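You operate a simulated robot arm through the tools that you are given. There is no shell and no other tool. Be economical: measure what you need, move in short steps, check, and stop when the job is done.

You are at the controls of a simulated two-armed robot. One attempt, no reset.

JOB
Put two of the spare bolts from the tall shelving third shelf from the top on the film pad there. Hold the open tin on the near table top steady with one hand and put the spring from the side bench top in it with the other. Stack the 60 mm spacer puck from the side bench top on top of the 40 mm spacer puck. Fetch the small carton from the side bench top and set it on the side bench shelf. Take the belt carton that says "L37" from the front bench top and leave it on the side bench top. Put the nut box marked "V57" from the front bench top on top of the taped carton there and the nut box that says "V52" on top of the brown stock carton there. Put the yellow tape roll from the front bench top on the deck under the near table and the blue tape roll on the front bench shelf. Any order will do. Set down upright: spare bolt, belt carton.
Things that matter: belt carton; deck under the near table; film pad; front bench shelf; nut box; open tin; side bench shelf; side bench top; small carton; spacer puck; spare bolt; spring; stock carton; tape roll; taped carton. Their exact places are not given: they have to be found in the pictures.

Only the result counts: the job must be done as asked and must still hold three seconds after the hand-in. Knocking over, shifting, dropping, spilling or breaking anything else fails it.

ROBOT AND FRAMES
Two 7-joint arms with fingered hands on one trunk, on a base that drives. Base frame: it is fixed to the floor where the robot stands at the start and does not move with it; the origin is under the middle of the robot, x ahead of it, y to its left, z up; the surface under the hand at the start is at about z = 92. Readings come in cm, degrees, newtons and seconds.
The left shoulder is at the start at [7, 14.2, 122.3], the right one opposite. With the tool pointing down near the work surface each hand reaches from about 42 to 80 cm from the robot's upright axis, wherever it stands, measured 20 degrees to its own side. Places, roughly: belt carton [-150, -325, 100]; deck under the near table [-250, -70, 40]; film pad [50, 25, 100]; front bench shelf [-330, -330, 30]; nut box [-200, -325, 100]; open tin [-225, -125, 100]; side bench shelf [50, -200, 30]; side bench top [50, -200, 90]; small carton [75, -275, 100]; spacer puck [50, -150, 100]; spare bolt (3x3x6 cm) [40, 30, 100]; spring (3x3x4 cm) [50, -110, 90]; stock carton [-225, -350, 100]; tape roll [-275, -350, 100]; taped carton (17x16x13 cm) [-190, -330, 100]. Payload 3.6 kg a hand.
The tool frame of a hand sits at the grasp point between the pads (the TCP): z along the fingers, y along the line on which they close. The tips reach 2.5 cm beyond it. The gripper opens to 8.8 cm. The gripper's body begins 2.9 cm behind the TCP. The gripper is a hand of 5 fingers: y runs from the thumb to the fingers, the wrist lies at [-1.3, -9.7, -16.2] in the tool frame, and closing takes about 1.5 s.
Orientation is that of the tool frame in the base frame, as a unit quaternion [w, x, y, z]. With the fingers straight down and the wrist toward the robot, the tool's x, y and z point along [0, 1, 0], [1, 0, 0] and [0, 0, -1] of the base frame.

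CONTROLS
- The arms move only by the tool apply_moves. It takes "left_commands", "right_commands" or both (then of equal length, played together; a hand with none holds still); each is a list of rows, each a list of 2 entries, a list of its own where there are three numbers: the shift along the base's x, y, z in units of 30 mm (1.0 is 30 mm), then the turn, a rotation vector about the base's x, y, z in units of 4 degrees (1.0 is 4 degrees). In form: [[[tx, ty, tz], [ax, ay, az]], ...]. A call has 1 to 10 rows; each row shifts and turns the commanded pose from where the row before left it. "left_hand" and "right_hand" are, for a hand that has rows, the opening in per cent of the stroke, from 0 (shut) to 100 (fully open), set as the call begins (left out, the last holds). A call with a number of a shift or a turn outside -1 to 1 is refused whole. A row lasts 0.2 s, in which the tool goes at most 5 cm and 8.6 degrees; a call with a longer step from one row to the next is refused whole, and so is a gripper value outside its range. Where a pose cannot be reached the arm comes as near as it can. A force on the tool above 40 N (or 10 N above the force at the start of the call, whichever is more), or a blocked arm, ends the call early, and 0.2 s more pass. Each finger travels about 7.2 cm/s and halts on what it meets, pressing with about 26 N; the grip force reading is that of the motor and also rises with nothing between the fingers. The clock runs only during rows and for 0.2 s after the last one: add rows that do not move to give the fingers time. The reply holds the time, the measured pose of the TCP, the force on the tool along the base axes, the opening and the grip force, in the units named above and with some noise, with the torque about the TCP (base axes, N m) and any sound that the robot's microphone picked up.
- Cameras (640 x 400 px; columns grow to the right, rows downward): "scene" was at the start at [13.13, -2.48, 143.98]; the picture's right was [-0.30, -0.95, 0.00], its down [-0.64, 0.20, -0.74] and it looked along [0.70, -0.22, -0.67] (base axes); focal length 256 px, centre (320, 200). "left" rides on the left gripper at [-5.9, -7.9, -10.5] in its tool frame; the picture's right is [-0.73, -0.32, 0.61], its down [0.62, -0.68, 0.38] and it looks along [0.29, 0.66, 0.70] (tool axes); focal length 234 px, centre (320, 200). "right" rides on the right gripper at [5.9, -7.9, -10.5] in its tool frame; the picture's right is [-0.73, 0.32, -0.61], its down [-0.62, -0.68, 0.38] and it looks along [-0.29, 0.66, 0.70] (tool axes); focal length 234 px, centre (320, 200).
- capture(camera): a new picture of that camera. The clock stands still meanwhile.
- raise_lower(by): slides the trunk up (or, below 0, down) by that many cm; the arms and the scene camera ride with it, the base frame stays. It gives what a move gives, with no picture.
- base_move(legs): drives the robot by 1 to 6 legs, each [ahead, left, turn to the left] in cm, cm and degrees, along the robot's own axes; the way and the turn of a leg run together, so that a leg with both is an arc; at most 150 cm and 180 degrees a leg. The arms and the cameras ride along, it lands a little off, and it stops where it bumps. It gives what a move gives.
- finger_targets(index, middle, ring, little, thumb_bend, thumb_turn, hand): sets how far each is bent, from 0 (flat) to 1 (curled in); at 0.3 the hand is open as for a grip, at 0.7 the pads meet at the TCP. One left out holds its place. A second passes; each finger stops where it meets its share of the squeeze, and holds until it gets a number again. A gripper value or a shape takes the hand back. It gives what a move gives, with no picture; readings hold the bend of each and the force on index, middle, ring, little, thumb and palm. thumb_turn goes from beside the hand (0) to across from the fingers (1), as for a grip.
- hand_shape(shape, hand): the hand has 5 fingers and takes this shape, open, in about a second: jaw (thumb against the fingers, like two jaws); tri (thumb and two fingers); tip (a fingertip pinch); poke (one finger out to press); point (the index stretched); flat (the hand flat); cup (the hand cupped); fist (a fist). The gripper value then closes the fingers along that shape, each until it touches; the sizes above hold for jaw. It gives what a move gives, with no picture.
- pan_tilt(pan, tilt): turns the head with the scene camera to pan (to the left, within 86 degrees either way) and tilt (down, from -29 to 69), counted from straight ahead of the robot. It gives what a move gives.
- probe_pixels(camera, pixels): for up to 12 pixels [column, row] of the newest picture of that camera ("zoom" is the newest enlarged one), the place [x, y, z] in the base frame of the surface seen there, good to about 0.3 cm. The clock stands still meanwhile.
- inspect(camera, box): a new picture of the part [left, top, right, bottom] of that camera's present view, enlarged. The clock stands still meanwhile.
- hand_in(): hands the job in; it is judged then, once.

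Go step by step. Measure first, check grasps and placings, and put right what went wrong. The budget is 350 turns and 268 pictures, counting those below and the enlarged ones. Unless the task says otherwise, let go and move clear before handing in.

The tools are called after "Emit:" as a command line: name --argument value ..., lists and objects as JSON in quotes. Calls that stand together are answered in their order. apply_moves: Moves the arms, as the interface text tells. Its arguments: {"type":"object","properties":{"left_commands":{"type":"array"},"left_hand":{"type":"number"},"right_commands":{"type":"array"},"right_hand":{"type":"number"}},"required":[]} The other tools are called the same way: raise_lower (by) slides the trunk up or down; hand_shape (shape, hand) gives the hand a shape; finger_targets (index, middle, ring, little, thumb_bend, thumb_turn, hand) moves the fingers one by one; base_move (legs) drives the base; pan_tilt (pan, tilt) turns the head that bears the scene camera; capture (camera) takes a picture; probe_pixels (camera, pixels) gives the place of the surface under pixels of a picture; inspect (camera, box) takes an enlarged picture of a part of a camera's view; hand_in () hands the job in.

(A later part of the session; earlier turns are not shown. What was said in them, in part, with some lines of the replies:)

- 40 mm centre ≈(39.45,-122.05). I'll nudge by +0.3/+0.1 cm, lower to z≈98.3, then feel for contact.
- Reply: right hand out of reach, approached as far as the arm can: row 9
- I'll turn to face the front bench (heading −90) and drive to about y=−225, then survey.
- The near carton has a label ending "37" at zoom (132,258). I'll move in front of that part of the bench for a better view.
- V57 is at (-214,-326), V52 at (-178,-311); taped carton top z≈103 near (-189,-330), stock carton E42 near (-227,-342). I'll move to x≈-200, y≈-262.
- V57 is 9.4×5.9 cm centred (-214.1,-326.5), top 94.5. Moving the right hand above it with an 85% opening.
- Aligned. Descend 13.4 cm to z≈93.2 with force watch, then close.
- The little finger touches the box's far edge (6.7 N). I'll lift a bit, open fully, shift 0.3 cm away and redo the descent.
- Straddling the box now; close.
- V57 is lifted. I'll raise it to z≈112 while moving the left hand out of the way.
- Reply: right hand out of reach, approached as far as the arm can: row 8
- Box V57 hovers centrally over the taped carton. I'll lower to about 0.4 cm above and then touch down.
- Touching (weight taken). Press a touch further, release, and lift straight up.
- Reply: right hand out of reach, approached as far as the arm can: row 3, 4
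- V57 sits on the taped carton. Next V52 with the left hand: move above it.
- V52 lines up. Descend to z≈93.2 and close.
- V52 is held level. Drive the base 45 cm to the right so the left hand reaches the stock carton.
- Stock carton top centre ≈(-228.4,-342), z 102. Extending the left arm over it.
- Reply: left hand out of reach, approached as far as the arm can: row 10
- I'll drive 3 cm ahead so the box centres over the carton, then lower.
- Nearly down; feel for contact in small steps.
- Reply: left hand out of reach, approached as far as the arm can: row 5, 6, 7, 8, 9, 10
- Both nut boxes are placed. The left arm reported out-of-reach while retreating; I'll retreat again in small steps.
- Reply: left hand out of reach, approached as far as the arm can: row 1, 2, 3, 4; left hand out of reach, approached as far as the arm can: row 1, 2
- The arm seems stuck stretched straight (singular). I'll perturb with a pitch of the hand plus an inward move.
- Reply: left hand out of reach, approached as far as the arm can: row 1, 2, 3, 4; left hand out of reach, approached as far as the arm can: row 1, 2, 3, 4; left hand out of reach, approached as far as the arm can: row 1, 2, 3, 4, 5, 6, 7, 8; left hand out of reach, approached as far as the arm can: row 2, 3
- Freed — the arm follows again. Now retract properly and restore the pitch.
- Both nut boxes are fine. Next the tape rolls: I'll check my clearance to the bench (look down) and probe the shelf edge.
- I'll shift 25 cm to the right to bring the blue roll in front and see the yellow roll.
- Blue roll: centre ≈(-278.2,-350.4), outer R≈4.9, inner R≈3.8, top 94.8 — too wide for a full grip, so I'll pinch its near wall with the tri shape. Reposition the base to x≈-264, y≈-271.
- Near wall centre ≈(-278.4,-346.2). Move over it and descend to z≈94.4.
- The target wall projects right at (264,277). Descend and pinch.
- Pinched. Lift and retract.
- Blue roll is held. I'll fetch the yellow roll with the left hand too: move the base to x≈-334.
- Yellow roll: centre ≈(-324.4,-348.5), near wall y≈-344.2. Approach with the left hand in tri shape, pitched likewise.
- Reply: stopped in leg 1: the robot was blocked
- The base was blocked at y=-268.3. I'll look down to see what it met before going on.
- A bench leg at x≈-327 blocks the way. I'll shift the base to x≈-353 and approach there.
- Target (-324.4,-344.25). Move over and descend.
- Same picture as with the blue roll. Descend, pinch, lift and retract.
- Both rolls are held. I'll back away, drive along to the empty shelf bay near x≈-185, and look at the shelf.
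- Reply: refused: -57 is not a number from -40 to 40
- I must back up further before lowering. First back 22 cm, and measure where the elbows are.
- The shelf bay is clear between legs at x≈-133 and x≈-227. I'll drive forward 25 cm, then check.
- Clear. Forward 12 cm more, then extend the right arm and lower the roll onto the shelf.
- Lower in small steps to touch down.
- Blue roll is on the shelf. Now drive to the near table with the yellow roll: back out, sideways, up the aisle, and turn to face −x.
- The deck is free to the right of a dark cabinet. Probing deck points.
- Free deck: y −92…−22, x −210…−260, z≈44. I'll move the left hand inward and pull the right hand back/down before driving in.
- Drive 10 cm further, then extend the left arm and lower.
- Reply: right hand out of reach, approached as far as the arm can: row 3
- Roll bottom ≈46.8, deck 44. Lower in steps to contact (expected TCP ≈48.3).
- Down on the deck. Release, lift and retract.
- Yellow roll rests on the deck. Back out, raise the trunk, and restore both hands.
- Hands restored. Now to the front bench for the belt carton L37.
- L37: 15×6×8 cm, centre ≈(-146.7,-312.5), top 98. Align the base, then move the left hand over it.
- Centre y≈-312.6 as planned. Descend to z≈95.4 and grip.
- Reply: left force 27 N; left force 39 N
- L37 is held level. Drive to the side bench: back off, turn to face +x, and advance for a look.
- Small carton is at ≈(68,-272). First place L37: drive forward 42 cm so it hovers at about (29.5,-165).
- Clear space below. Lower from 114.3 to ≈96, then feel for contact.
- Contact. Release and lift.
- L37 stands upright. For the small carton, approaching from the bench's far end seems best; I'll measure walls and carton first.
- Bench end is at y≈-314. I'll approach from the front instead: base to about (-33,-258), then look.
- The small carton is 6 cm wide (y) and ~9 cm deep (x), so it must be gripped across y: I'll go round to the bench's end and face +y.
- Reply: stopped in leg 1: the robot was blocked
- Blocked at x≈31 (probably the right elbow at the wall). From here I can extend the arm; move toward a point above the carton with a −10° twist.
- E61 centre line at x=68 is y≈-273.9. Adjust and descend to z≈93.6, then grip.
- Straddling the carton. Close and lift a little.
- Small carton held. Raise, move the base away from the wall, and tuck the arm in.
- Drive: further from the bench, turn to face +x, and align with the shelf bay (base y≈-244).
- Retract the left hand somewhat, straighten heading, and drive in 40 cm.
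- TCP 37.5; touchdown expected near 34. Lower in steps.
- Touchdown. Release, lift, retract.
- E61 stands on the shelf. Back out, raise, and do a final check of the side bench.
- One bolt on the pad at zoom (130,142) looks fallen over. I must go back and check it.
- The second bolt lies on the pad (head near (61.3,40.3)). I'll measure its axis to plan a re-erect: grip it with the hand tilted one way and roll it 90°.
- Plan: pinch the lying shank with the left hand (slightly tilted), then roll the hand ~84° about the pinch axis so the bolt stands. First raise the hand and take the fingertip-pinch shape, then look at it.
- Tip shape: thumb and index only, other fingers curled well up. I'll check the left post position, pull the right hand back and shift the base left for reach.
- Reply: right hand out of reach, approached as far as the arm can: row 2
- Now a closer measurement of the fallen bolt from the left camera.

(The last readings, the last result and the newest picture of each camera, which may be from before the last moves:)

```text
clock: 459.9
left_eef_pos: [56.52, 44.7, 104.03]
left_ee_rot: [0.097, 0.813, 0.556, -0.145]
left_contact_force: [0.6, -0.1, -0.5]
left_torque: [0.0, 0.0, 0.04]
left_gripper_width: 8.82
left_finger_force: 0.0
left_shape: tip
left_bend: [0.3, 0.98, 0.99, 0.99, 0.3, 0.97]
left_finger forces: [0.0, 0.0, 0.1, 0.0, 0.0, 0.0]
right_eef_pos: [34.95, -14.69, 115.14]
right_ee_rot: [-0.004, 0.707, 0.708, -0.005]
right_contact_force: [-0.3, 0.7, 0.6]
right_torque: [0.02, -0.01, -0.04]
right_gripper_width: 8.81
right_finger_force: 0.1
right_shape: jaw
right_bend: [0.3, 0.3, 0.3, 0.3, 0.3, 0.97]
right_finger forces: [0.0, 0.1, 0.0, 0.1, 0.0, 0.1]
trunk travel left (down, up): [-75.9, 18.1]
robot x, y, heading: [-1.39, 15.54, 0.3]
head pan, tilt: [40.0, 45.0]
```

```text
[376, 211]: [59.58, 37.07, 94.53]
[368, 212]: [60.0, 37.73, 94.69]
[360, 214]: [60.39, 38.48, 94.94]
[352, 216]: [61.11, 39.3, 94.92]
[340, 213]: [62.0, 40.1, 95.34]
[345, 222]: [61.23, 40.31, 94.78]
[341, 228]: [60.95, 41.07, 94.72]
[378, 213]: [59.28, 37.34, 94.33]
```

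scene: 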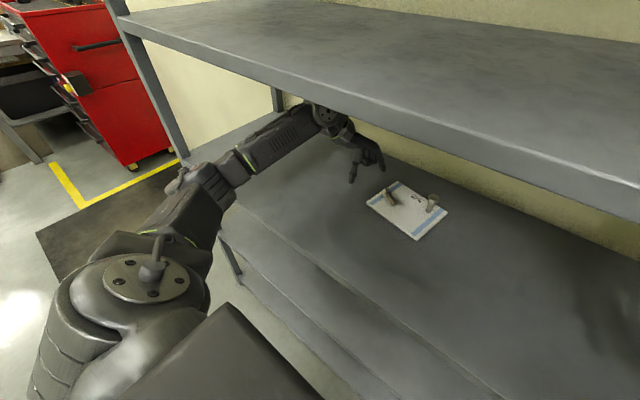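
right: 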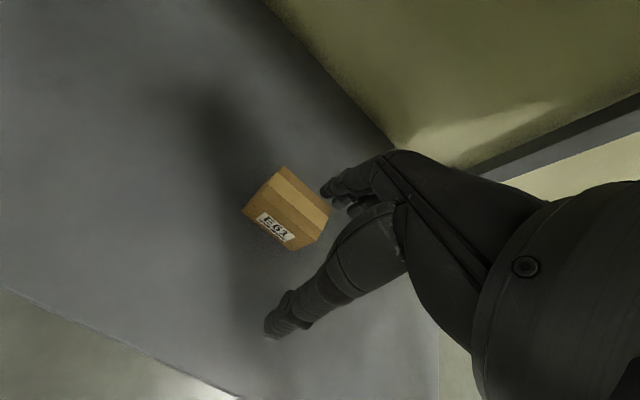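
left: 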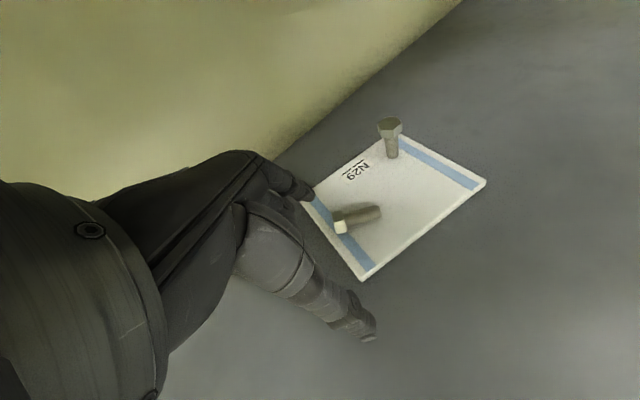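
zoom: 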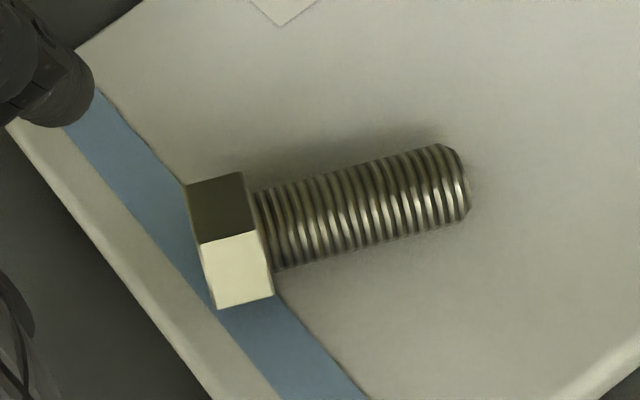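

The bolt axis direction is (0.56,0.83) (tip ≈(59.5,36.7), head end ≈(62.5,41.1)). Turn the hand −12.5° more about vertical and move above the shank at z≈101.

Emit:
apply_moves --left_commands '[[[0.4, -0.45, 0], [0, 0, -0.78]], [[0.4, -0.45, -0.3], [0, 0, -0.78]], [[0.4, -0.45, -0.3], [0, 0, -0.78]], [[0.4, -0.43, -0.3], [0, 0, -0.78]], [[0, 0, 0], [0, 0, 0]]]'

Emit:
inspect --camera "left" --box '[240, 140, 440, 300]'

Emit:
inspect --camera "scene" --box '[340, 120, 460, 210]'

```text
clock: 461.1
left_eef_pos: [61.08, 39.37, 101.26]
left_ee_rot: [0.083, 0.869, 0.462, -0.155]
left_contact_force: [-0.5, 0.6, 0.3]
left_torque: [0.07, 0.03, 0.04]
left_gripper_width: 8.81
left_finger_force: 0.1
left_shape: tip
left_bend: [0.3, 0.98, 0.99, 0.99, 0.3, 0.97]
left_finger forces: [0.1, 0.0, 0.0, 0.0, 0.0, 0.0]
right_eef_pos: [35.02, -14.65, 114.94]
right_ee_rot: [-0.003, 0.706, 0.708, -0.006]
right_contact_force: [-0.4, 0.4, 0.6]
right_torque: [0.0, -0.01, -0.01]
right_gripper_width: 8.79
right_finger_force: 0.1
right_shape: jaw
right_bend: [0.3, 0.3, 0.3, 0.3, 0.3, 0.97]
right_finger forces: [0.0, 0.0, 0.0, 0.0, 0.1, 0.0]
trunk travel left (down, up): [-75.9, 18.1]
robot x, y, heading: [-1.01, 15.43, -0.0]
head pan, tilt: [40.0, 45.0]
```

```text
2.50 times, centred on (340, 220) of left
```

zoom: 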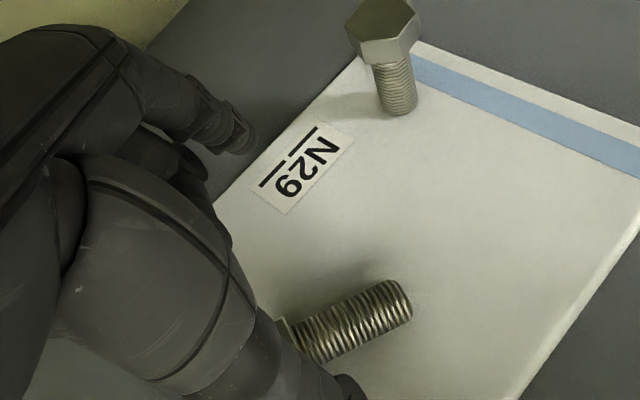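

```text
4.44 times, centred on (400, 165) of scene
```

zoom: 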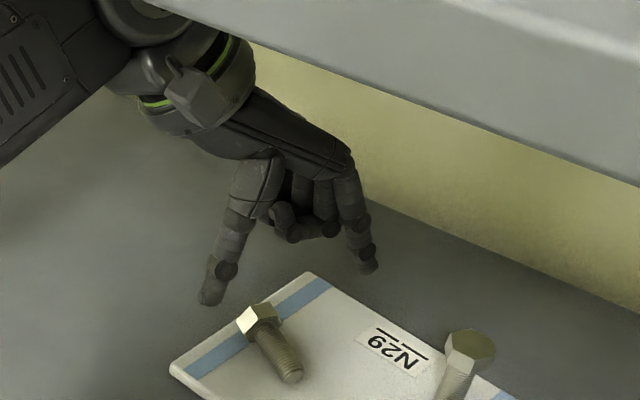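

Alignment verified (shank at zoom (334,327)). Descend to z≈95.7.

Emit:
apply_moves --left_commands '[[[0.06, 0, -0.7], [0, 0, 0]], [[0, 0, -0.7], [0, 0, 0]], [[0, 0, -0.43], [0, 0, 0]], [[0, 0, 0], [0, 0, 0]]]'

Emit:
inspect --camera "left" --box '[240, 140, 440, 300]'

Emit:
inspect --camera "scene" --box '[340, 120, 460, 210]'

```text
clock: 462.1
left_eef_pos: [61.31, 39.32, 95.72]
left_ee_rot: [0.082, 0.868, 0.464, -0.156]
left_contact_force: [-0.1, 0.8, 0.3]
left_torque: [0.0, -0.01, -0.03]
left_gripper_width: 8.8
left_finger_force: 0.0
left_shape: tip
left_bend: [0.3, 0.98, 0.99, 0.99, 0.3, 0.97]
left_finger forces: [0.1, 0.1, 0.1, 0.0, 0.0, 0.1]
right_eef_pos: [34.97, -14.63, 115.07]
right_ee_rot: [-0.003, 0.706, 0.708, -0.006]
right_contact_force: [-0.1, 0.3, 0.3]
right_torque: [0.02, 0.0, 0.01]
right_gripper_width: 8.8
right_finger_force: 0.0
right_shape: jaw
right_bend: [0.3, 0.3, 0.3, 0.3, 0.3, 0.97]
right_finger forces: [0.0, 0.0, 0.0, 0.0, 0.0, 0.0]
trunk travel left (down, up): [-75.9, 18.1]
robot x, y, heading: [-1.43, 15.47, 0.5]
head pan, tilt: [40.0, 45.0]
```

```text
2.50 times, centred on (340, 220) of left
```

zoom: 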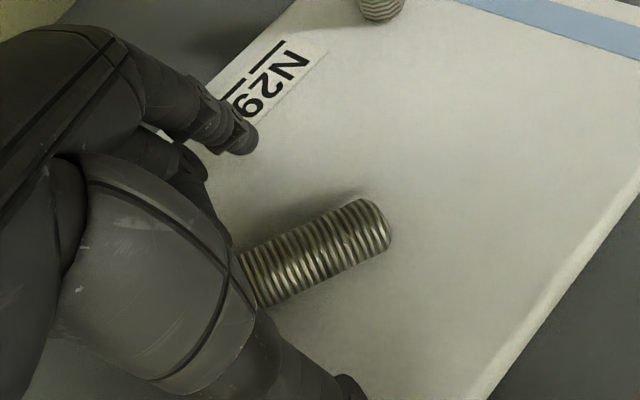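

```text
4.44 times, centred on (400, 165) of scene
```

zoom: 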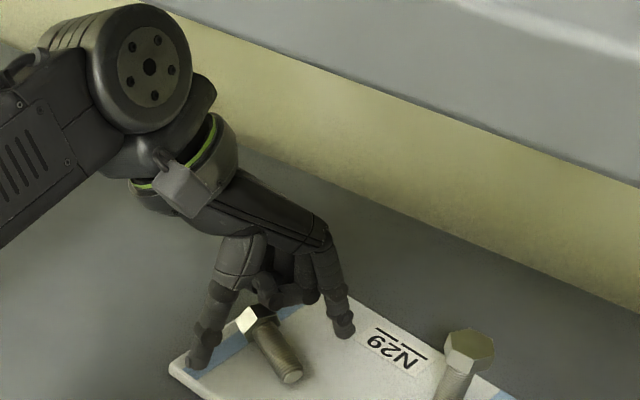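

Thumb and index straddle the shank. Close the pinch.

Emit:
apply_moves --left_commands '[[[0, 0, 0], [0, 0, 0]], [[0, 0, 0], [0, 0, 0]], [[0, 0, 0], [0, 0, 0]], [[0, 0, 0], [0, 0, 0]], [[0, 0, 0], [0, 0, 0]], [[0, 0, 0], [0, 0, 0]], [[0, 0, 0], [0, 0, 0]], [[0, 0, 0], [0, 0, 0]]]' --left_hand 0

Emit:
inspect --camera "left" --box '[240, 140, 440, 300]'

Emit:
inspect --camera "scene" --box '[360, 160, 440, 210]'

```text
clock: 463.9
left_eef_pos: [61.3, 39.19, 95.74]
left_ee_rot: [0.081, 0.869, 0.464, -0.155]
left_contact_force: [-0.4, 0.2, -0.1]
left_torque: [0.02, -0.02, 0.04]
left_gripper_width: 0.96
left_finger_force: 26.2
left_shape: tip
left_bend: [0.71, 1.0, 1.0, 1.0, 0.74, 1.0]
left_finger forces: [22.9, 0.0, 0.0, 0.0, 23.1, 0.0]
right_eef_pos: [35.02, -14.57, 115.05]
right_ee_rot: [-0.004, 0.706, 0.708, -0.006]
right_contact_force: [-0.9, -0.1, -0.2]
right_torque: [0.0, 0.03, 0.03]
right_gripper_width: 8.79
right_finger_force: 0.1
right_shape: jaw
right_bend: [0.3, 0.3, 0.3, 0.3, 0.3, 0.97]
right_finger forces: [0.0, 0.1, 0.0, 0.1, 0.1, 0.0]
trunk travel left (down, up): [-75.9, 18.1]
robot x, y, heading: [-1.04, 15.73, 0.1]
head pan, tilt: [40.0, 45.0]
```

```text
2.50 times, centred on (340, 220) of left
```

zoom: 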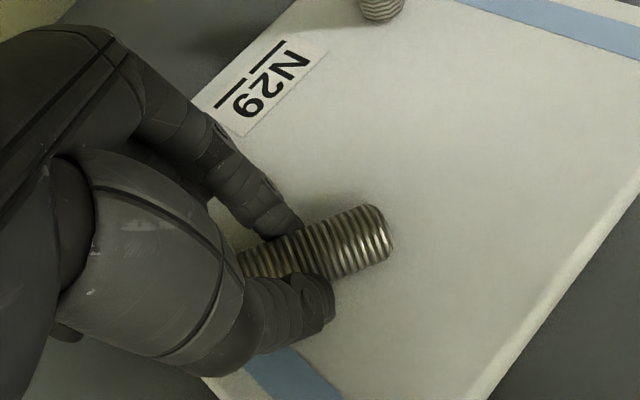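

```text
8.00 times, centred on (400, 185) of scene
```

zoom: 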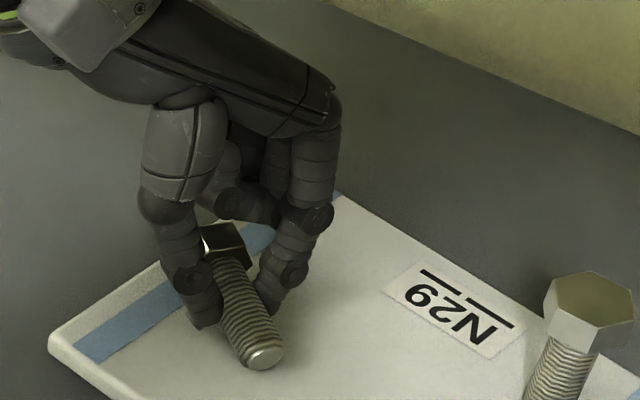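

Solid pinch on the shank. Lift 4.5 cm and begin rolling about the pinch axis.

Emit:
apply_moves --left_commands '[[[0, 0, 0.5], [0, 0, 0]], [[-0.3, 0, 0.5], [0, 0, 0]], [[-0.3, 0, 0.5], [0.83, -0.56, 0]], [[-0.2, 0, 0], [0.83, -0.56, 0]], [[0, 0, 0], [0.83, -0.56, 0]], [[0, 0, 0], [0.83, -0.56, 0]], [[0, 0, 0], [0.83, -0.56, 0]], [[0, 0, 0], [0.83, -0.56, 0]], [[0, 0, 0], [0.83, -0.56, 0]]]'

Emit:
inspect --camera "scene" --box '[340, 120, 460, 210]'

```text
clock: 465.9
left_eef_pos: [58.95, 39.42, 100.19]
left_ee_rot: [-0.033, 0.88, 0.47, 0.061]
left_contact_force: [-0.3, 0.7, -1.1]
left_torque: [-0.01, -0.04, -0.02]
left_gripper_width: 0.99
left_finger_force: 25.8
left_shape: tip
left_bend: [0.71, 1.0, 1.0, 1.0, 0.74, 1.0]
left_finger forces: [23.1, 0.1, 0.0, 0.0, 23.1, 0.0]
right_eef_pos: [34.91, -14.57, 115.0]
right_ee_rot: [-0.004, 0.707, 0.708, -0.006]
right_contact_force: [0.5, -0.5, -0.3]
right_torque: [-0.01, -0.01, -0.02]
right_gripper_width: 8.81
right_finger_force: 0.1
right_shape: jaw
right_bend: [0.3, 0.3, 0.3, 0.3, 0.3, 0.97]
right_finger forces: [0.1, 0.0, 0.0, 0.0, 0.0, 0.0]
trunk travel left (down, up): [-75.9, 18.1]
robot x, y, heading: [-1.15, 15.52, 0.1]
head pan, tilt: [40.0, 45.0]
```

```text
4.44 times, centred on (400, 165) of scene
```

zoom: 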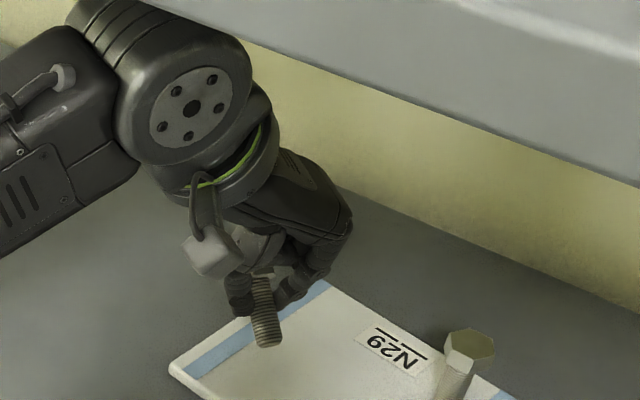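

Rolling works. Continue.

Emit:
apply_moves --left_commands '[[[0, 0, 0.1], [0.83, -0.56, 0]], [[0, 0, 0.1], [0.83, -0.56, 0]], [[0, 0, 0.1], [0.83, -0.56, 0]], [[0, 0, 0], [0.83, -0.56, 0]], [[0, 0, 0], [0.83, -0.56, 0]], [[0, 0, 0], [0.83, -0.56, 0]], [[0, 0, 0], [0.83, -0.56, 0]], [[0, 0, 0], [0, 0, 0]]]'

Emit:
inspect --camera "scene" --box '[340, 120, 460, 210]'

Emit:
capture --camera "left"

```text
clock: 467.7
left_eef_pos: [59.05, 39.46, 101.23]
left_ee_rot: [-0.145, 0.839, 0.449, 0.272]
left_contact_force: [-0.1, 0.3, -1.7]
left_torque: [-0.01, 0.01, 0.01]
left_gripper_width: 0.98
left_finger_force: 26.1
left_shape: tip
left_bend: [0.71, 1.0, 1.0, 1.0, 0.74, 1.0]
left_finger forces: [23.2, 0.1, 0.1, 0.1, 23.3, 0.1]
right_eef_pos: [35.03, -14.72, 114.97]
right_ee_rot: [-0.004, 0.707, 0.708, -0.005]
right_contact_force: [-0.7, 0.0, -0.5]
right_torque: [0.01, -0.02, 0.02]
right_gripper_width: 8.78
right_finger_force: 0.0
right_shape: jaw
right_bend: [0.3, 0.3, 0.3, 0.3, 0.3, 0.97]
right_finger forces: [0.0, 0.1, 0.0, 0.0, 0.0, 0.0]
trunk travel left (down, up): [-75.9, 18.1]
robot x, y, heading: [-1.36, 15.73, 0.3]
head pan, tilt: [40.0, 45.0]
```

```text
4.44 times, centred on (400, 165) of scene
```

zoom: 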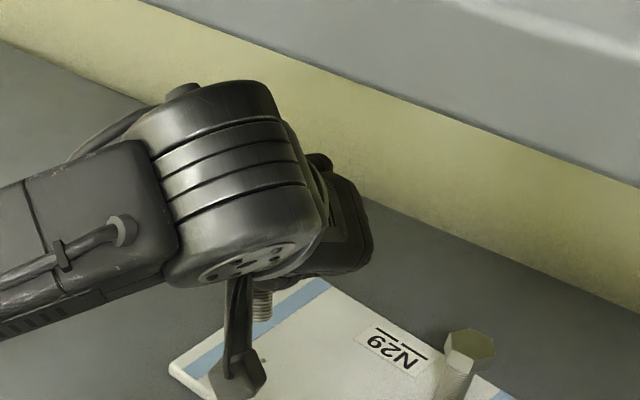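

```text
91 pictures are left
```

left: 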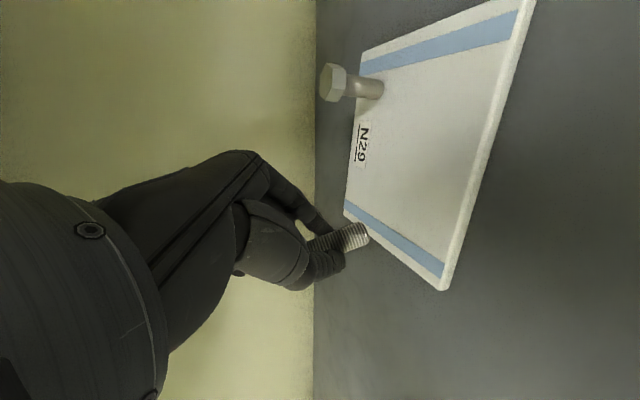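

Tilt is now ~36°; 28° more to go.

Emit:
apply_moves --left_commands '[[[0, 0, 0.1], [0.83, -0.56, 0]], [[0, 0, 0.1], [0.83, -0.56, 0]], [[0, 0, 0.1], [0.83, -0.56, 0]], [[0, 0, 0], [0.83, -0.56, 0]], [[0, 0, 0], [0.83, -0.56, 0]], [[0, 0, 0], [0.83, -0.56, 0]], [[0, 0, 0], [0.83, -0.56, 0]], [[0, 0, 0], [0, 0, 0]]]'

Emit:
inspect --camera "scene" --box '[340, 120, 460, 210]'

Emit:
capture --camera "left"

```text
clock: 469.5
left_eef_pos: [59.04, 39.49, 102.06]
left_ee_rot: [-0.25, 0.748, 0.399, 0.468]
left_contact_force: [-0.2, 0.3, -0.9]
left_torque: [0.02, -0.01, -0.01]
left_gripper_width: 1.0
left_finger_force: 26.0
left_shape: tip
left_bend: [0.71, 1.0, 1.0, 1.0, 0.74, 1.0]
left_finger forces: [23.3, 0.0, 0.1, 0.2, 23.3, 0.0]
right_eef_pos: [35.13, -14.59, 115.08]
right_ee_rot: [-0.004, 0.706, 0.708, -0.006]
right_contact_force: [0.1, 0.2, 0.2]
right_torque: [-0.03, 0.01, -0.01]
right_gripper_width: 8.8
right_finger_force: 0.1
right_shape: jaw
right_bend: [0.3, 0.3, 0.3, 0.3, 0.3, 0.97]
right_finger forces: [0.0, 0.0, 0.1, 0.0, 0.1, 0.0]
trunk travel left (down, up): [-75.9, 18.1]
robot x, y, heading: [-1.15, 15.64, 0.5]
head pan, tilt: [40.0, 45.0]
```

```text
4.44 times, centred on (400, 165) of scene
```

zoom: 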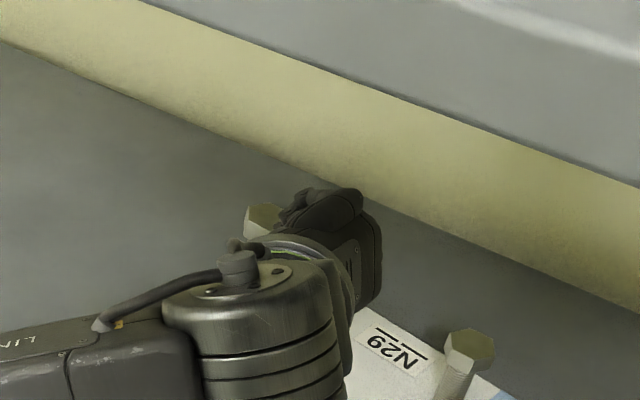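

```text
89 pictures are left
```

left: 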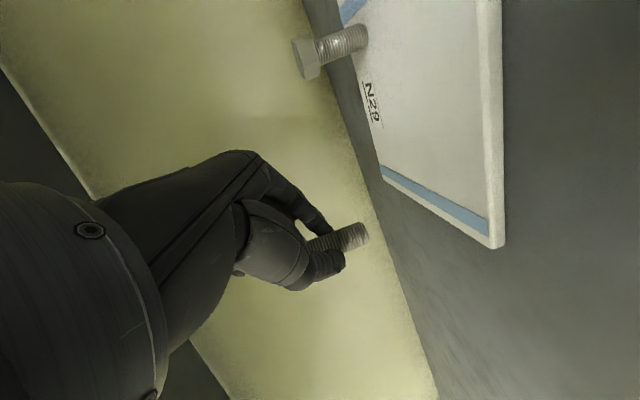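

Emit:
inspect --camera "left" --box '[300, 205, 380, 265]'

Emit:
inspect --camera "left" --box '[280, 10, 380, 90]'

```text
6.67 times, centred on (340, 235) of left
```

zoom: 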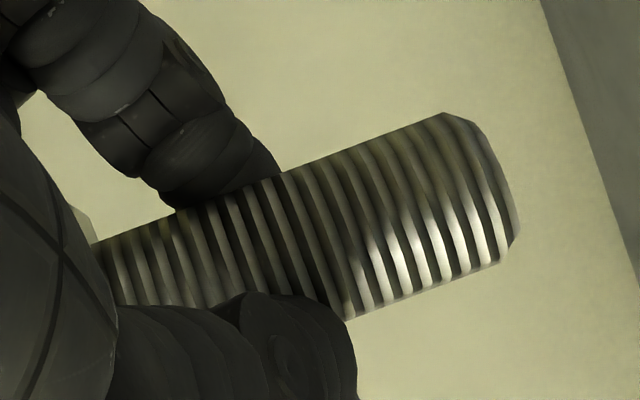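

```text
5.00 times, centred on (330, 50) of left
```

zoom: 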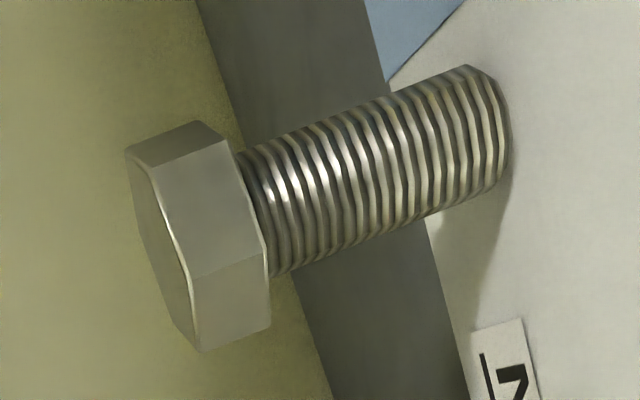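

The held shank is parallel to the standing bolt (both ≈21° in view), so it's vertical. Move to the pad target (bolt at ≈(59,36.5)) and lower.

Emit:
apply_moves --left_commands '[[[-0.14, -0.7, 0], [0, 0, 0]], [[-0.14, -0.7, 0], [0, 0, 0]], [[0, 0, -0.6], [0, 0, 0]], [[0, 0, -0.6], [0, 0, 0]], [[0, 0, -0.4], [0, 0, 0]], [[0, 0, 0], [0, 0, 0]]]'

Emit:
capture --camera "left"

Emit:
inspect --camera "scene" --box '[340, 120, 460, 210]'

```text
clock: 470.9
left_eef_pos: [58.01, 35.11, 97.18]
left_ee_rot: [-0.249, 0.748, 0.401, 0.467]
left_contact_force: [0.0, 0.5, -0.7]
left_torque: [0.0, 0.01, 0.02]
left_gripper_width: 1.01
left_finger_force: 26.2
left_shape: tip
left_bend: [0.71, 1.0, 1.0, 1.0, 0.74, 1.0]
left_finger forces: [23.3, 0.1, 0.1, 0.0, 23.3, 0.0]
right_eef_pos: [35.08, -14.79, 115.03]
right_ee_rot: [-0.004, 0.706, 0.708, -0.006]
right_contact_force: [0.4, 0.5, -0.4]
right_torque: [-0.04, -0.01, -0.01]
right_gripper_width: 8.79
right_finger_force: 0.0
right_shape: jaw
right_bend: [0.3, 0.3, 0.3, 0.3, 0.3, 0.97]
right_finger forces: [0.1, 0.0, 0.0, 0.0, 0.0, 0.0]
trunk travel left (down, up): [-75.9, 18.1]
robot x, y, heading: [-1.52, 15.54, 0.2]
head pan, tilt: [40.0, 45.0]
```

```text
86 pictures are left
```

left: 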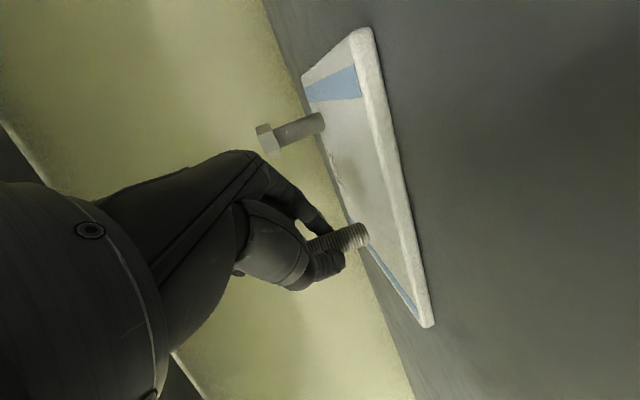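

```text
4.44 times, centred on (400, 165) of scene
```

zoom: 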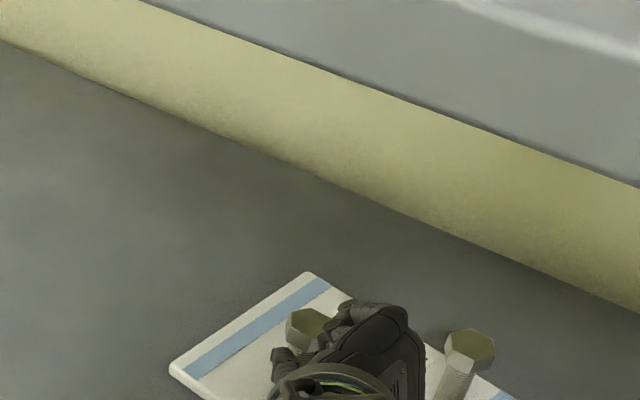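

Both heads look alike from above. Lower in small steps to contact.

Emit:
apply_moves --left_commands '[[[0, 0, -0.15], [0, 0, 0]], [[0, 0, 0], [0, 0, 0]]]'

Emit:
apply_moves --left_commands '[[[0, 0, -0.08], [0, 0, 0]], [[0, 0, 0], [0, 0, 0]]]'

Emit:
apply_moves --left_commands '[[[0, 0, -0.06], [0, 0, 0]], [[0, 0, 0], [0, 0, 0]]]'

```text
clock: 471.5
left_eef_pos: [57.94, 35.1, 96.77]
left_ee_rot: [-0.25, 0.748, 0.4, 0.467]
left_contact_force: [-0.2, 0.6, -0.1]
left_torque: [0.0, 0.0, 0.03]
left_gripper_width: 0.98
left_finger_force: 25.4
left_shape: tip
left_bend: [0.71, 1.0, 1.0, 1.0, 0.74, 1.0]
left_finger forces: [23.3, 0.0, 0.0, 0.1, 23.3, 0.1]
right_eef_pos: [35.07, -14.52, 115.03]
right_ee_rot: [-0.005, 0.707, 0.707, -0.006]
right_contact_force: [-0.5, 0.0, -1.2]
right_torque: [0.02, -0.01, 0.0]
right_gripper_width: 8.81
right_finger_force: 0.1
right_shape: jaw
right_bend: [0.3, 0.3, 0.3, 0.3, 0.3, 0.97]
right_finger forces: [0.0, 0.0, 0.0, 0.0, 0.0, 0.0]
trunk travel left (down, up): [-75.9, 18.1]
robot x, y, heading: [-1.12, 15.94, 0.3]
head pan, tilt: [40.0, 45.0]
```

```text
clock: 472.1
left_eef_pos: [57.94, 35.1, 96.54]
left_ee_rot: [-0.25, 0.748, 0.401, 0.466]
left_contact_force: [-0.1, 0.5, -0.6]
left_torque: [0.01, 0.01, 0.01]
left_gripper_width: 0.97
left_finger_force: 26.1
left_shape: tip
left_bend: [0.71, 1.0, 1.0, 1.0, 0.74, 1.0]
left_finger forces: [23.3, 0.0, 0.1, 0.0, 23.3, 0.1]
right_eef_pos: [35.06, -14.57, 115.03]
right_ee_rot: [-0.004, 0.707, 0.707, -0.007]
right_contact_force: [-0.9, 0.1, 0.2]
right_torque: [-0.03, 0.01, -0.03]
right_gripper_width: 8.82
right_finger_force: 0.0
right_shape: jaw
right_bend: [0.3, 0.3, 0.3, 0.3, 0.3, 0.97]
right_finger forces: [0.1, 0.0, 0.0, 0.0, 0.1, 0.2]
trunk travel left (down, up): [-75.9, 18.1]
robot x, y, heading: [-1.45, 15.84, 0.2]
head pan, tilt: [40.0, 45.0]
```

```text
clock: 472.7
left_eef_pos: [58.11, 35.09, 96.32]
left_ee_rot: [-0.248, 0.748, 0.401, 0.467]
left_contact_force: [-0.3, -0.2, 0.5]
left_torque: [-0.01, 0.0, 0.02]
left_gripper_width: 0.98
left_finger_force: 26.1
left_shape: tip
left_bend: [0.71, 1.0, 1.0, 1.0, 0.74, 1.0]
left_finger forces: [23.4, 0.1, 0.0, 0.1, 23.3, 0.1]
right_eef_pos: [35.05, -14.61, 115.07]
right_ee_rot: [-0.004, 0.706, 0.708, -0.006]
right_contact_force: [-0.6, 0.4, -1.6]
right_torque: [-0.03, -0.01, -0.01]
right_gripper_width: 8.83
right_finger_force: 0.1
right_shape: jaw
right_bend: [0.3, 0.3, 0.3, 0.3, 0.3, 0.97]
right_finger forces: [0.0, 0.0, 0.1, 0.0, 0.0, 0.1]
trunk travel left (down, up): [-75.9, 18.1]
robot x, y, heading: [-0.99, 15.6, 0.1]
head pan, tilt: [40.0, 45.0]
```

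Emit:
apply_moves --left_commands '[[[0, 0, -0.05], [0, 0, 0]], [[0, 0, 0], [0, 0, 0]]]'

Emit:
apply_moves --left_commands '[[[0, 0, -0.05], [0, 0, 0]], [[0, 0, 0], [0, 0, 0]]]'

Emit:
inspect --camera "left" --box '[290, 190, 410, 280]'

```text
clock: 473.3
left_eef_pos: [58.13, 35.04, 96.31]
left_ee_rot: [-0.248, 0.748, 0.4, 0.468]
left_contact_force: [0.9, -0.2, 4.8]
left_torque: [0.02, -0.08, 0.0]
left_gripper_width: 0.98
left_finger_force: 26.1
left_shape: tip
left_bend: [0.71, 1.0, 1.0, 1.0, 0.74, 1.0]
left_finger forces: [23.6, 0.0, 0.1, 0.1, 23.3, 0.0]
right_eef_pos: [34.96, -14.66, 115.05]
right_ee_rot: [-0.003, 0.706, 0.708, -0.005]
right_contact_force: [-0.5, 0.2, 0.4]
right_torque: [-0.01, -0.01, 0.01]
right_gripper_width: 8.78
right_finger_force: 0.1
right_shape: jaw
right_bend: [0.3, 0.3, 0.3, 0.3, 0.3, 0.97]
right_finger forces: [0.0, 0.0, 0.0, 0.1, 0.0, 0.0]
trunk travel left (down, up): [-75.9, 18.1]
robot x, y, heading: [-1.23, 16.05, 0.3]
head pan, tilt: [40.0, 45.0]
```

```text
clock: 473.9
left_eef_pos: [58.09, 35.16, 96.2]
left_ee_rot: [-0.249, 0.748, 0.4, 0.468]
left_contact_force: [1.7, -0.4, 10.0]
left_torque: [0.1, -0.16, -0.03]
left_gripper_width: 0.99
left_finger_force: 25.4
left_shape: tip
left_bend: [0.71, 1.0, 1.0, 1.0, 0.74, 1.0]
left_finger forces: [24.3, 0.1, 0.0, 0.0, 23.2, 0.0]
right_eef_pos: [34.9, -14.71, 115.0]
right_ee_rot: [-0.003, 0.707, 0.707, -0.006]
right_contact_force: [0.4, 0.2, 0.0]
right_torque: [-0.01, 0.02, 0.03]
right_gripper_width: 8.8
right_finger_force: 0.0
right_shape: jaw
right_bend: [0.3, 0.3, 0.3, 0.3, 0.3, 0.97]
right_finger forces: [0.0, 0.0, 0.1, 0.0, 0.1, 0.1]
trunk travel left (down, up): [-75.9, 18.1]
robot x, y, heading: [-1.37, 15.77, 0.2]
head pan, tilt: [40.0, 45.0]
```

```text
4.44 times, centred on (350, 235) of left
```

zoom: 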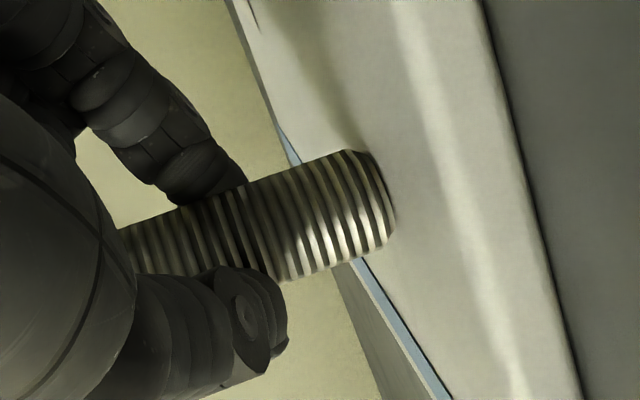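

Contact made. Relax to light contact, then open a little and check before moving away.

Emit:
apply_moves --left_commands '[[[0, 0, 0.06], [0, 0, 0]], [[0, 0, 0], [0, 0, 0]]]'

Emit:
apply_moves --left_commands '[[[0, 0, 0], [0, 0, 0]], [[0, 0, 0], [0, 0, 0]], [[0, 0, 0], [0, 0, 0]]]' --left_hand 25

Emit:
inspect --camera "left" --box '[290, 190, 410, 280]'

Emit:
inspect --camera "scene" --box '[360, 160, 440, 210]'

```text
clock: 474.5
left_eef_pos: [57.99, 35.09, 96.33]
left_ee_rot: [-0.249, 0.749, 0.399, 0.467]
left_contact_force: [1.4, 0.4, 5.6]
left_torque: [0.08, -0.1, 0.0]
left_gripper_width: 0.99
left_finger_force: 26.0
left_shape: tip
left_bend: [0.71, 1.0, 1.0, 1.0, 0.74, 1.0]
left_finger forces: [24.4, 0.1, 0.0, 0.0, 23.5, 0.1]
right_eef_pos: [35.08, -14.65, 115.11]
right_ee_rot: [-0.003, 0.706, 0.708, -0.006]
right_contact_force: [-0.3, -0.2, -0.9]
right_torque: [-0.03, -0.01, -0.01]
right_gripper_width: 8.79
right_finger_force: 0.1
right_shape: jaw
right_bend: [0.3, 0.3, 0.3, 0.3, 0.3, 0.97]
right_finger forces: [0.1, 0.0, 0.1, 0.0, 0.0, 0.0]
trunk travel left (down, up): [-75.9, 18.1]
robot x, y, heading: [-1.06, 15.68, 0.0]
head pan, tilt: [40.0, 45.0]
```

```text
clock: 475.3
left_eef_pos: [58.11, 35.08, 96.21]
left_ee_rot: [-0.25, 0.748, 0.4, 0.467]
left_contact_force: [0.8, -0.4, -0.5]
left_torque: [-0.01, 0.0, -0.02]
left_gripper_width: 2.17
left_finger_force: 0.0
left_shape: tip
left_bend: [0.73, 0.98, 0.99, 0.99, 0.74, 1.0]
left_finger forces: [0.0, 0.0, 0.1, 0.0, 0.1, 0.1]
right_eef_pos: [34.96, -14.7, 115.04]
right_ee_rot: [-0.004, 0.707, 0.708, -0.006]
right_contact_force: [-0.6, 0.2, 1.3]
right_torque: [-0.01, 0.0, 0.05]
right_gripper_width: 8.8
right_finger_force: 0.0
right_shape: jaw
right_bend: [0.3, 0.3, 0.3, 0.3, 0.3, 0.97]
right_finger forces: [0.0, 0.0, 0.0, 0.0, 0.0, 0.0]
trunk travel left (down, up): [-75.9, 18.1]
robot x, y, heading: [-1.06, 15.57, 0.2]
head pan, tilt: [40.0, 45.0]
```

```text
4.44 times, centred on (350, 235) of left
```

zoom: 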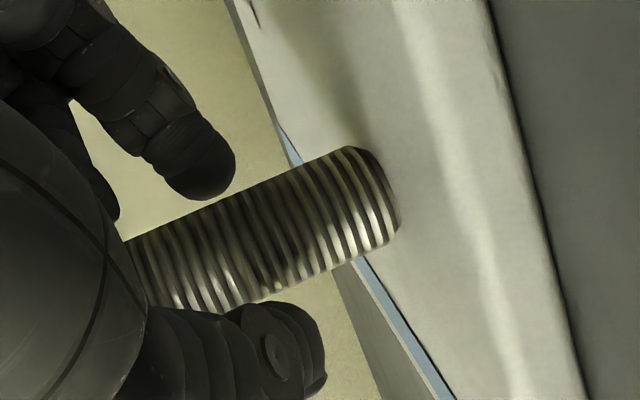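

```text
8.00 times, centred on (400, 185) of scene
```

zoom: 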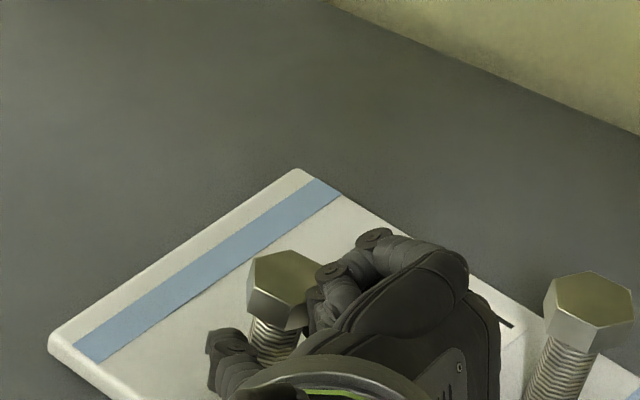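

The bolt stands free between the fingers. Open wider, then withdraw horizontally away from it.

Emit:
apply_moves --left_commands '[[[0, 0, 0], [0, 0, 0]], [[0, 0, 0], [0, 0, 0]], [[0, 0, 0], [0, 0, 0]], [[0, 0, 0], [0, 0, 0]], [[0, 0, 0], [0, 0, 0]]]' --left_hand 70

Emit:
inspect --camera "scene" --box '[360, 160, 440, 210]'

Emit:
inspect --camera "left" --box '[250, 160, 410, 280]'

```text
clock: 476.5
left_eef_pos: [58.06, 35.1, 96.23]
left_ee_rot: [-0.248, 0.749, 0.4, 0.467]
left_contact_force: [-0.4, -0.7, -0.4]
left_torque: [-0.01, 0.02, 0.03]
left_gripper_width: 6.15
left_finger_force: 0.0
left_shape: tip
left_bend: [0.29, 0.98, 0.99, 0.99, 0.58, 0.99]
left_finger forces: [0.0, 0.1, 0.0, 0.0, 0.1, 0.1]
right_eef_pos: [34.93, -14.59, 115.03]
right_ee_rot: [-0.004, 0.706, 0.708, -0.006]
right_contact_force: [-0.2, -0.5, 1.2]
right_torque: [0.01, -0.01, -0.04]
right_gripper_width: 8.81
right_finger_force: 0.1
right_shape: jaw
right_bend: [0.3, 0.3, 0.3, 0.3, 0.3, 0.97]
right_finger forces: [0.0, 0.1, 0.0, 0.0, 0.1, 0.0]
trunk travel left (down, up): [-75.9, 18.1]
robot x, y, heading: [-1.13, 15.92, 0.1]
head pan, tilt: [40.0, 45.0]
```

```text
8.00 times, centred on (400, 185) of scene
```

zoom: 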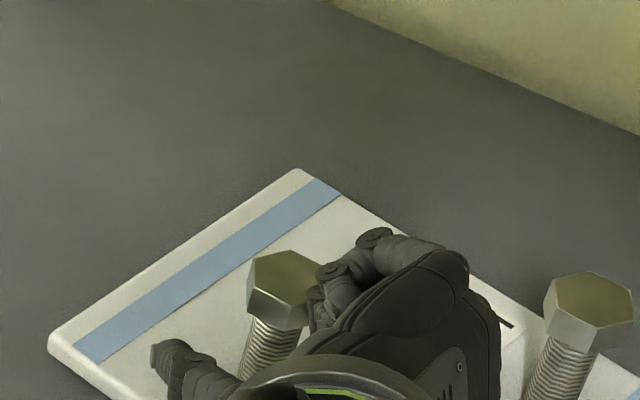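

```text
3.33 times, centred on (330, 220) of left
```

zoom: 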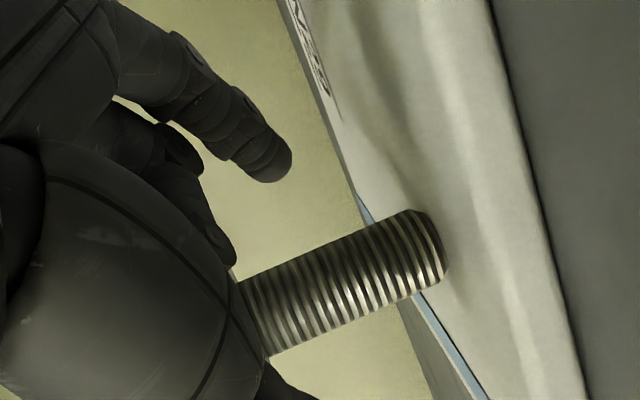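

Standing well clear. Withdraw horizontally along the hand's back direction.

Emit:
apply_moves --left_commands '[[[-0.17, -0.25, 0], [0, 0, 0]], [[-0.28, -0.41, 0], [0, 0, 0]], [[-0.45, -0.5, 0], [0, 0, 0]], [[-0.6, -0.4, 0], [0, 0, 0]], [[-0.8, -0.2, 0], [0, 0, 0]], [[-0.8, 0, 0.2], [0, 0, 0]], [[0, 0, 0], [0, 0, 0]]]'

Emit:
inspect --camera "scene" --box '[340, 140, 460, 230]'

```text
clock: 478.1
left_eef_pos: [49.02, 29.8, 96.97]
left_ee_rot: [-0.249, 0.748, 0.4, 0.467]
left_contact_force: [0.2, 0.7, -0.6]
left_torque: [-0.02, 0.02, 0.01]
left_gripper_width: 6.15
left_finger_force: 0.0
left_shape: tip
left_bend: [0.29, 0.98, 0.99, 0.99, 0.58, 0.99]
left_finger forces: [0.0, 0.0, 0.0, 0.0, 0.0, 0.0]
right_eef_pos: [35.12, -14.71, 115.03]
right_ee_rot: [-0.005, 0.707, 0.707, -0.007]
right_contact_force: [0.0, -0.2, -0.3]
right_torque: [-0.01, 0.02, -0.01]
right_gripper_width: 8.8
right_finger_force: 0.0
right_shape: jaw
right_bend: [0.3, 0.3, 0.3, 0.3, 0.3, 0.97]
right_finger forces: [0.0, 0.0, 0.0, 0.0, 0.1, 0.0]
trunk travel left (down, up): [-75.9, 18.1]
robot x, y, heading: [-1.2, 15.74, 0.4]
head pan, tilt: [40.0, 45.0]
```

```text
4.44 times, centred on (400, 185) of scene
```

zoom: 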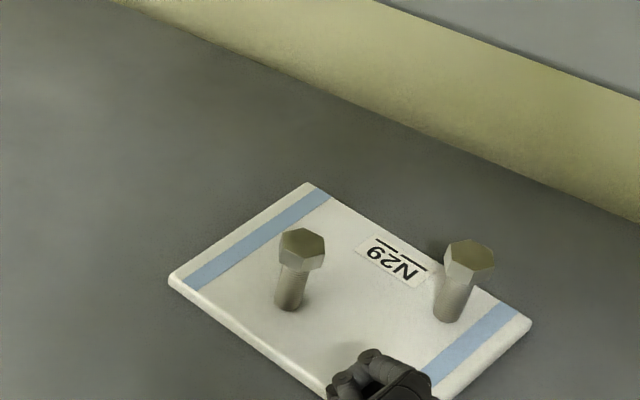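

Both bolts stand upright. Raise slightly, back out, then re-check everything else briefly.

Emit:
apply_moves --left_commands '[[[-0.5, 0, 0.5], [0, 0, 0]], [[-0.5, 0, 0.5], [0, 0, 0]], [[0, 0, 0], [0, 0, 0]]]'

Emit:
base_move --legs '[[-55, 0, 0]]'

Emit:
apply_moves --left_commands '[[[0, 0.3, 0.5], [-0.83, 0.56, 0]], [[0, 0.3, 0.5], [-0.83, 0.56, 0]], [[0, 0.3, 0.5], [-0.83, 0.56, 0]], [[0, 0.3, 0.5], [-0.83, 0.56, 0]], [[0, 0, 0.5], [-0.83, 0.56, 0]], [[0, 0, 0], [-0.83, 0.56, 0]], [[0, 0, 0], [-0.83, 0.56, 0]], [[0, 0, 0], [-0.83, 0.56, 0]], [[0, 0, 0], [-0.83, 0.56, 0]], [[0, 0, 0], [-0.83, 0.56, 0]]]'

Emit:
hand_shape --shape "jaw" --hand "left"

Emit:
pan_tilt --pan -10 --tilt 25

Emit:
capture --camera "scene"

```text
clock: 478.9
left_eef_pos: [46.0, 30.01, 99.87]
left_ee_rot: [-0.249, 0.748, 0.4, 0.467]
left_contact_force: [0.1, 0.4, -0.6]
left_torque: [-0.02, 0.01, 0.0]
left_gripper_width: 6.14
left_finger_force: 0.0
left_shape: tip
left_bend: [0.29, 0.98, 0.99, 0.99, 0.58, 0.99]
left_finger forces: [0.0, 0.1, 0.1, 0.0, 0.1, 0.0]
right_eef_pos: [35.07, -14.61, 115.12]
right_ee_rot: [-0.004, 0.707, 0.708, -0.006]
right_contact_force: [0.4, 0.0, -0.2]
right_torque: [-0.01, 0.0, 0.02]
right_gripper_width: 8.79
right_finger_force: 0.0
right_shape: jaw
right_bend: [0.3, 0.3, 0.3, 0.3, 0.3, 0.97]
right_finger forces: [0.1, 0.0, 0.0, 0.0, 0.1, 0.1]
trunk travel left (down, up): [-75.9, 18.1]
robot x, y, heading: [-0.9, 16.1, 0.1]
head pan, tilt: [40.0, 45.0]
```

```text
clock: 482.1
left_eef_pos: [-11.24, 29.66, 99.83]
left_ee_rot: [-0.249, 0.748, 0.4, 0.467]
left_contact_force: [0.2, 0.7, 0.6]
left_torque: [0.02, 0.0, -0.04]
left_gripper_width: 6.15
left_finger_force: 0.0
left_shape: tip
left_bend: [0.29, 0.98, 0.99, 0.99, 0.58, 0.99]
left_finger forces: [0.0, 0.0, 0.0, 0.0, 0.1, 0.0]
right_eef_pos: [-22.04, -14.79, 115.0]
right_ee_rot: [-0.003, 0.707, 0.707, -0.006]
right_contact_force: [0.1, 0.4, 1.3]
right_torque: [0.0, -0.03, -0.01]
right_gripper_width: 8.8
right_finger_force: 0.0
right_shape: jaw
right_bend: [0.3, 0.3, 0.3, 0.3, 0.3, 0.97]
right_finger forces: [0.0, 0.0, 0.1, 0.1, 0.1, 0.1]
trunk travel left (down, up): [-75.9, 18.1]
robot x, y, heading: [-58.45, 15.62, 0.0]
head pan, tilt: [40.0, 45.0]
```

```text
clock: 483.1
left_eef_pos: [-11.44, 37.57, 103.24]
left_ee_rot: [-0.286, 0.773, 0.391, 0.41]
left_contact_force: [0.5, 0.4, -0.3]
left_torque: [0.01, 0.02, -0.04]
left_gripper_width: 6.14
left_finger_force: 0.0
left_shape: tip
left_bend: [0.29, 0.98, 0.99, 0.99, 0.58, 0.99]
left_finger forces: [0.0, 0.0, 0.1, 0.0, 0.0, 0.1]
left hand out of reach, approached as far as the arm can: row 4
right_eef_pos: [-21.97, -14.69, 114.99]
right_ee_rot: [-0.003, 0.706, 0.708, -0.006]
right_contact_force: [0.4, 0.1, 0.4]
right_torque: [0.03, 0.0, 0.03]
right_gripper_width: 8.8
right_finger_force: 0.1
right_shape: jaw
right_bend: [0.3, 0.3, 0.3, 0.3, 0.3, 0.97]
right_finger forces: [0.0, 0.0, 0.1, 0.0, 0.0, 0.0]
trunk travel left (down, up): [-75.9, 18.1]
robot x, y, heading: [-58.33, 15.36, 0.3]
head pan, tilt: [40.0, 45.0]
stopped in row 4 (left hand): the arm was blocked; the commanded pose is now the measured one
```

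```text
clock: 484.0
left_eef_pos: [-11.39, 37.38, 103.3]
left_ee_rot: [-0.286, 0.772, 0.392, 0.411]
left_contact_force: [0.0, 0.7, 0.8]
left_torque: [0.03, -0.01, 0.02]
left_gripper_width: 8.8
left_finger_force: 0.1
left_shape: jaw
left_bend: [0.3, 0.3, 0.3, 0.3, 0.3, 0.98]
left_finger forces: [0.1, 0.1, 0.0, 0.0, 0.0, 0.0]
right_eef_pos: [-22.11, -14.79, 115.08]
right_ee_rot: [-0.002, 0.707, 0.707, -0.005]
right_contact_force: [-0.3, 0.2, -0.4]
right_torque: [-0.02, 0.03, 0.01]
right_gripper_width: 8.82
right_finger_force: 0.1
right_shape: jaw
right_bend: [0.3, 0.3, 0.3, 0.3, 0.3, 0.97]
right_finger forces: [0.1, 0.0, 0.1, 0.0, 0.0, 0.1]
trunk travel left (down, up): [-75.9, 18.1]
robot x, y, heading: [-58.41, 15.41, 0.3]
head pan, tilt: [40.0, 45.0]
```

```text
clock: 485.1
left_eef_pos: [-11.47, 37.37, 103.33]
left_ee_rot: [-0.286, 0.772, 0.391, 0.411]
left_contact_force: [0.4, -0.6, 0.3]
left_torque: [-0.02, 0.0, -0.01]
left_gripper_width: 8.82
left_finger_force: 0.0
left_shape: jaw
left_bend: [0.3, 0.3, 0.3, 0.3, 0.3, 0.98]
left_finger forces: [0.0, 0.0, 0.1, 0.0, 0.1, 0.0]
right_eef_pos: [-22.07, -14.89, 115.04]
right_ee_rot: [-0.003, 0.707, 0.707, -0.006]
right_contact_force: [-0.2, 0.2, -0.9]
right_torque: [0.02, 0.0, 0.0]
right_gripper_width: 8.77
right_finger_force: 0.0
right_shape: jaw
right_bend: [0.3, 0.3, 0.3, 0.3, 0.3, 0.97]
right_finger forces: [0.0, 0.1, 0.0, 0.0, 0.0, 0.0]
trunk travel left (down, up): [-75.9, 18.1]
robot x, y, heading: [-58.47, 15.71, 0.4]
head pan, tilt: [-10.0, 25.0]
```

```text
78 pictures are left
```

scene: 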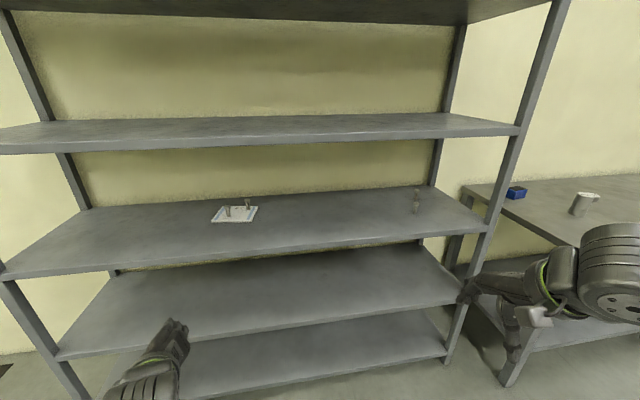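

Emit:
inspect --camera "scene" --box '[190, 170, 450, 250]'

Emit:
inspect --camera "scene" --box '[200, 190, 270, 235]'

```text
2.46 times, centred on (320, 210) of scene
```

zoom: 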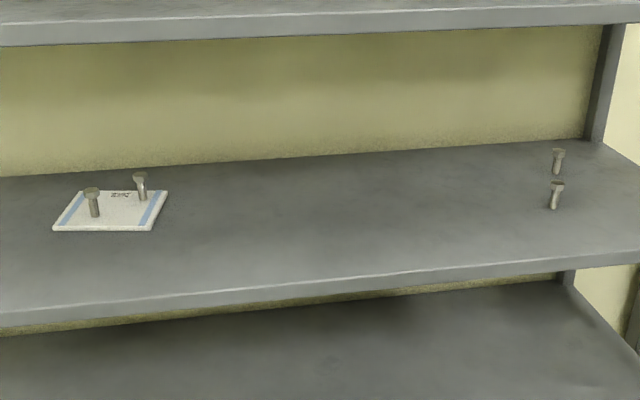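

```text
8.89 times, centred on (235, 212) of scene
```

zoom: 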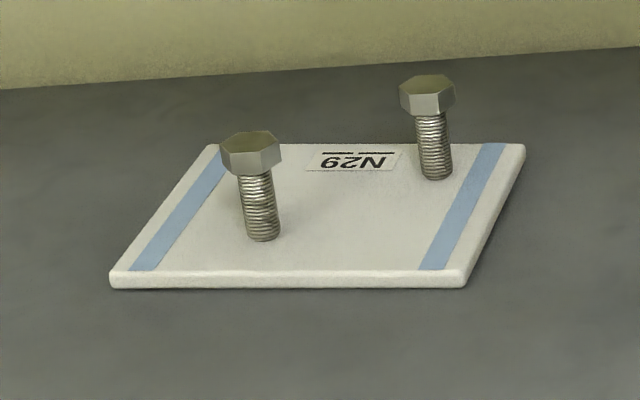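

Both bolts stand upright on the pad, the other two are undisturbed, and earlier pictures showed every other item in its place. Both hands are clear, so I'm handing in.

Emit:
hand_in

```text
The job is handed in.
```

I handed the job in with every item on your list in place. I checked each placement by picture as I made it, and my last pictures were of the shelving and side bench; I did not go back to the front bench or near table at the end.

- **Spare bolts:** two stand upright on the film pad. The second fell over when I first let go of it; I saw that at the end and stood it up again. The other two spare bolts are where they were.
- **Spring:** it is in the open tin on the near table, dropped in while the other hand held the rim. The tin shifted by about half a centimetre as I took hold of it.
- **Spacer pucks:** the 60 mm puck is on top of the 40 mm puck on the side bench.
- **Small carton:** the one marked E61 is on the side bench shelf.
- **Belt carton:** L37 is upright on the side bench top.
- **Nut boxes:** V57 is on the taped carton and V52 is on the brown stock carton marked E42.
- **Tape rolls:** the yellow one is on the deck under the near table, and the blue one is on the front bench shelf.

The robot was blocked twice while driving. The first time the base met a front bench leg. The second was by the wall at the end of the side bench, probably the right elbow. I saw nothing moved either time.
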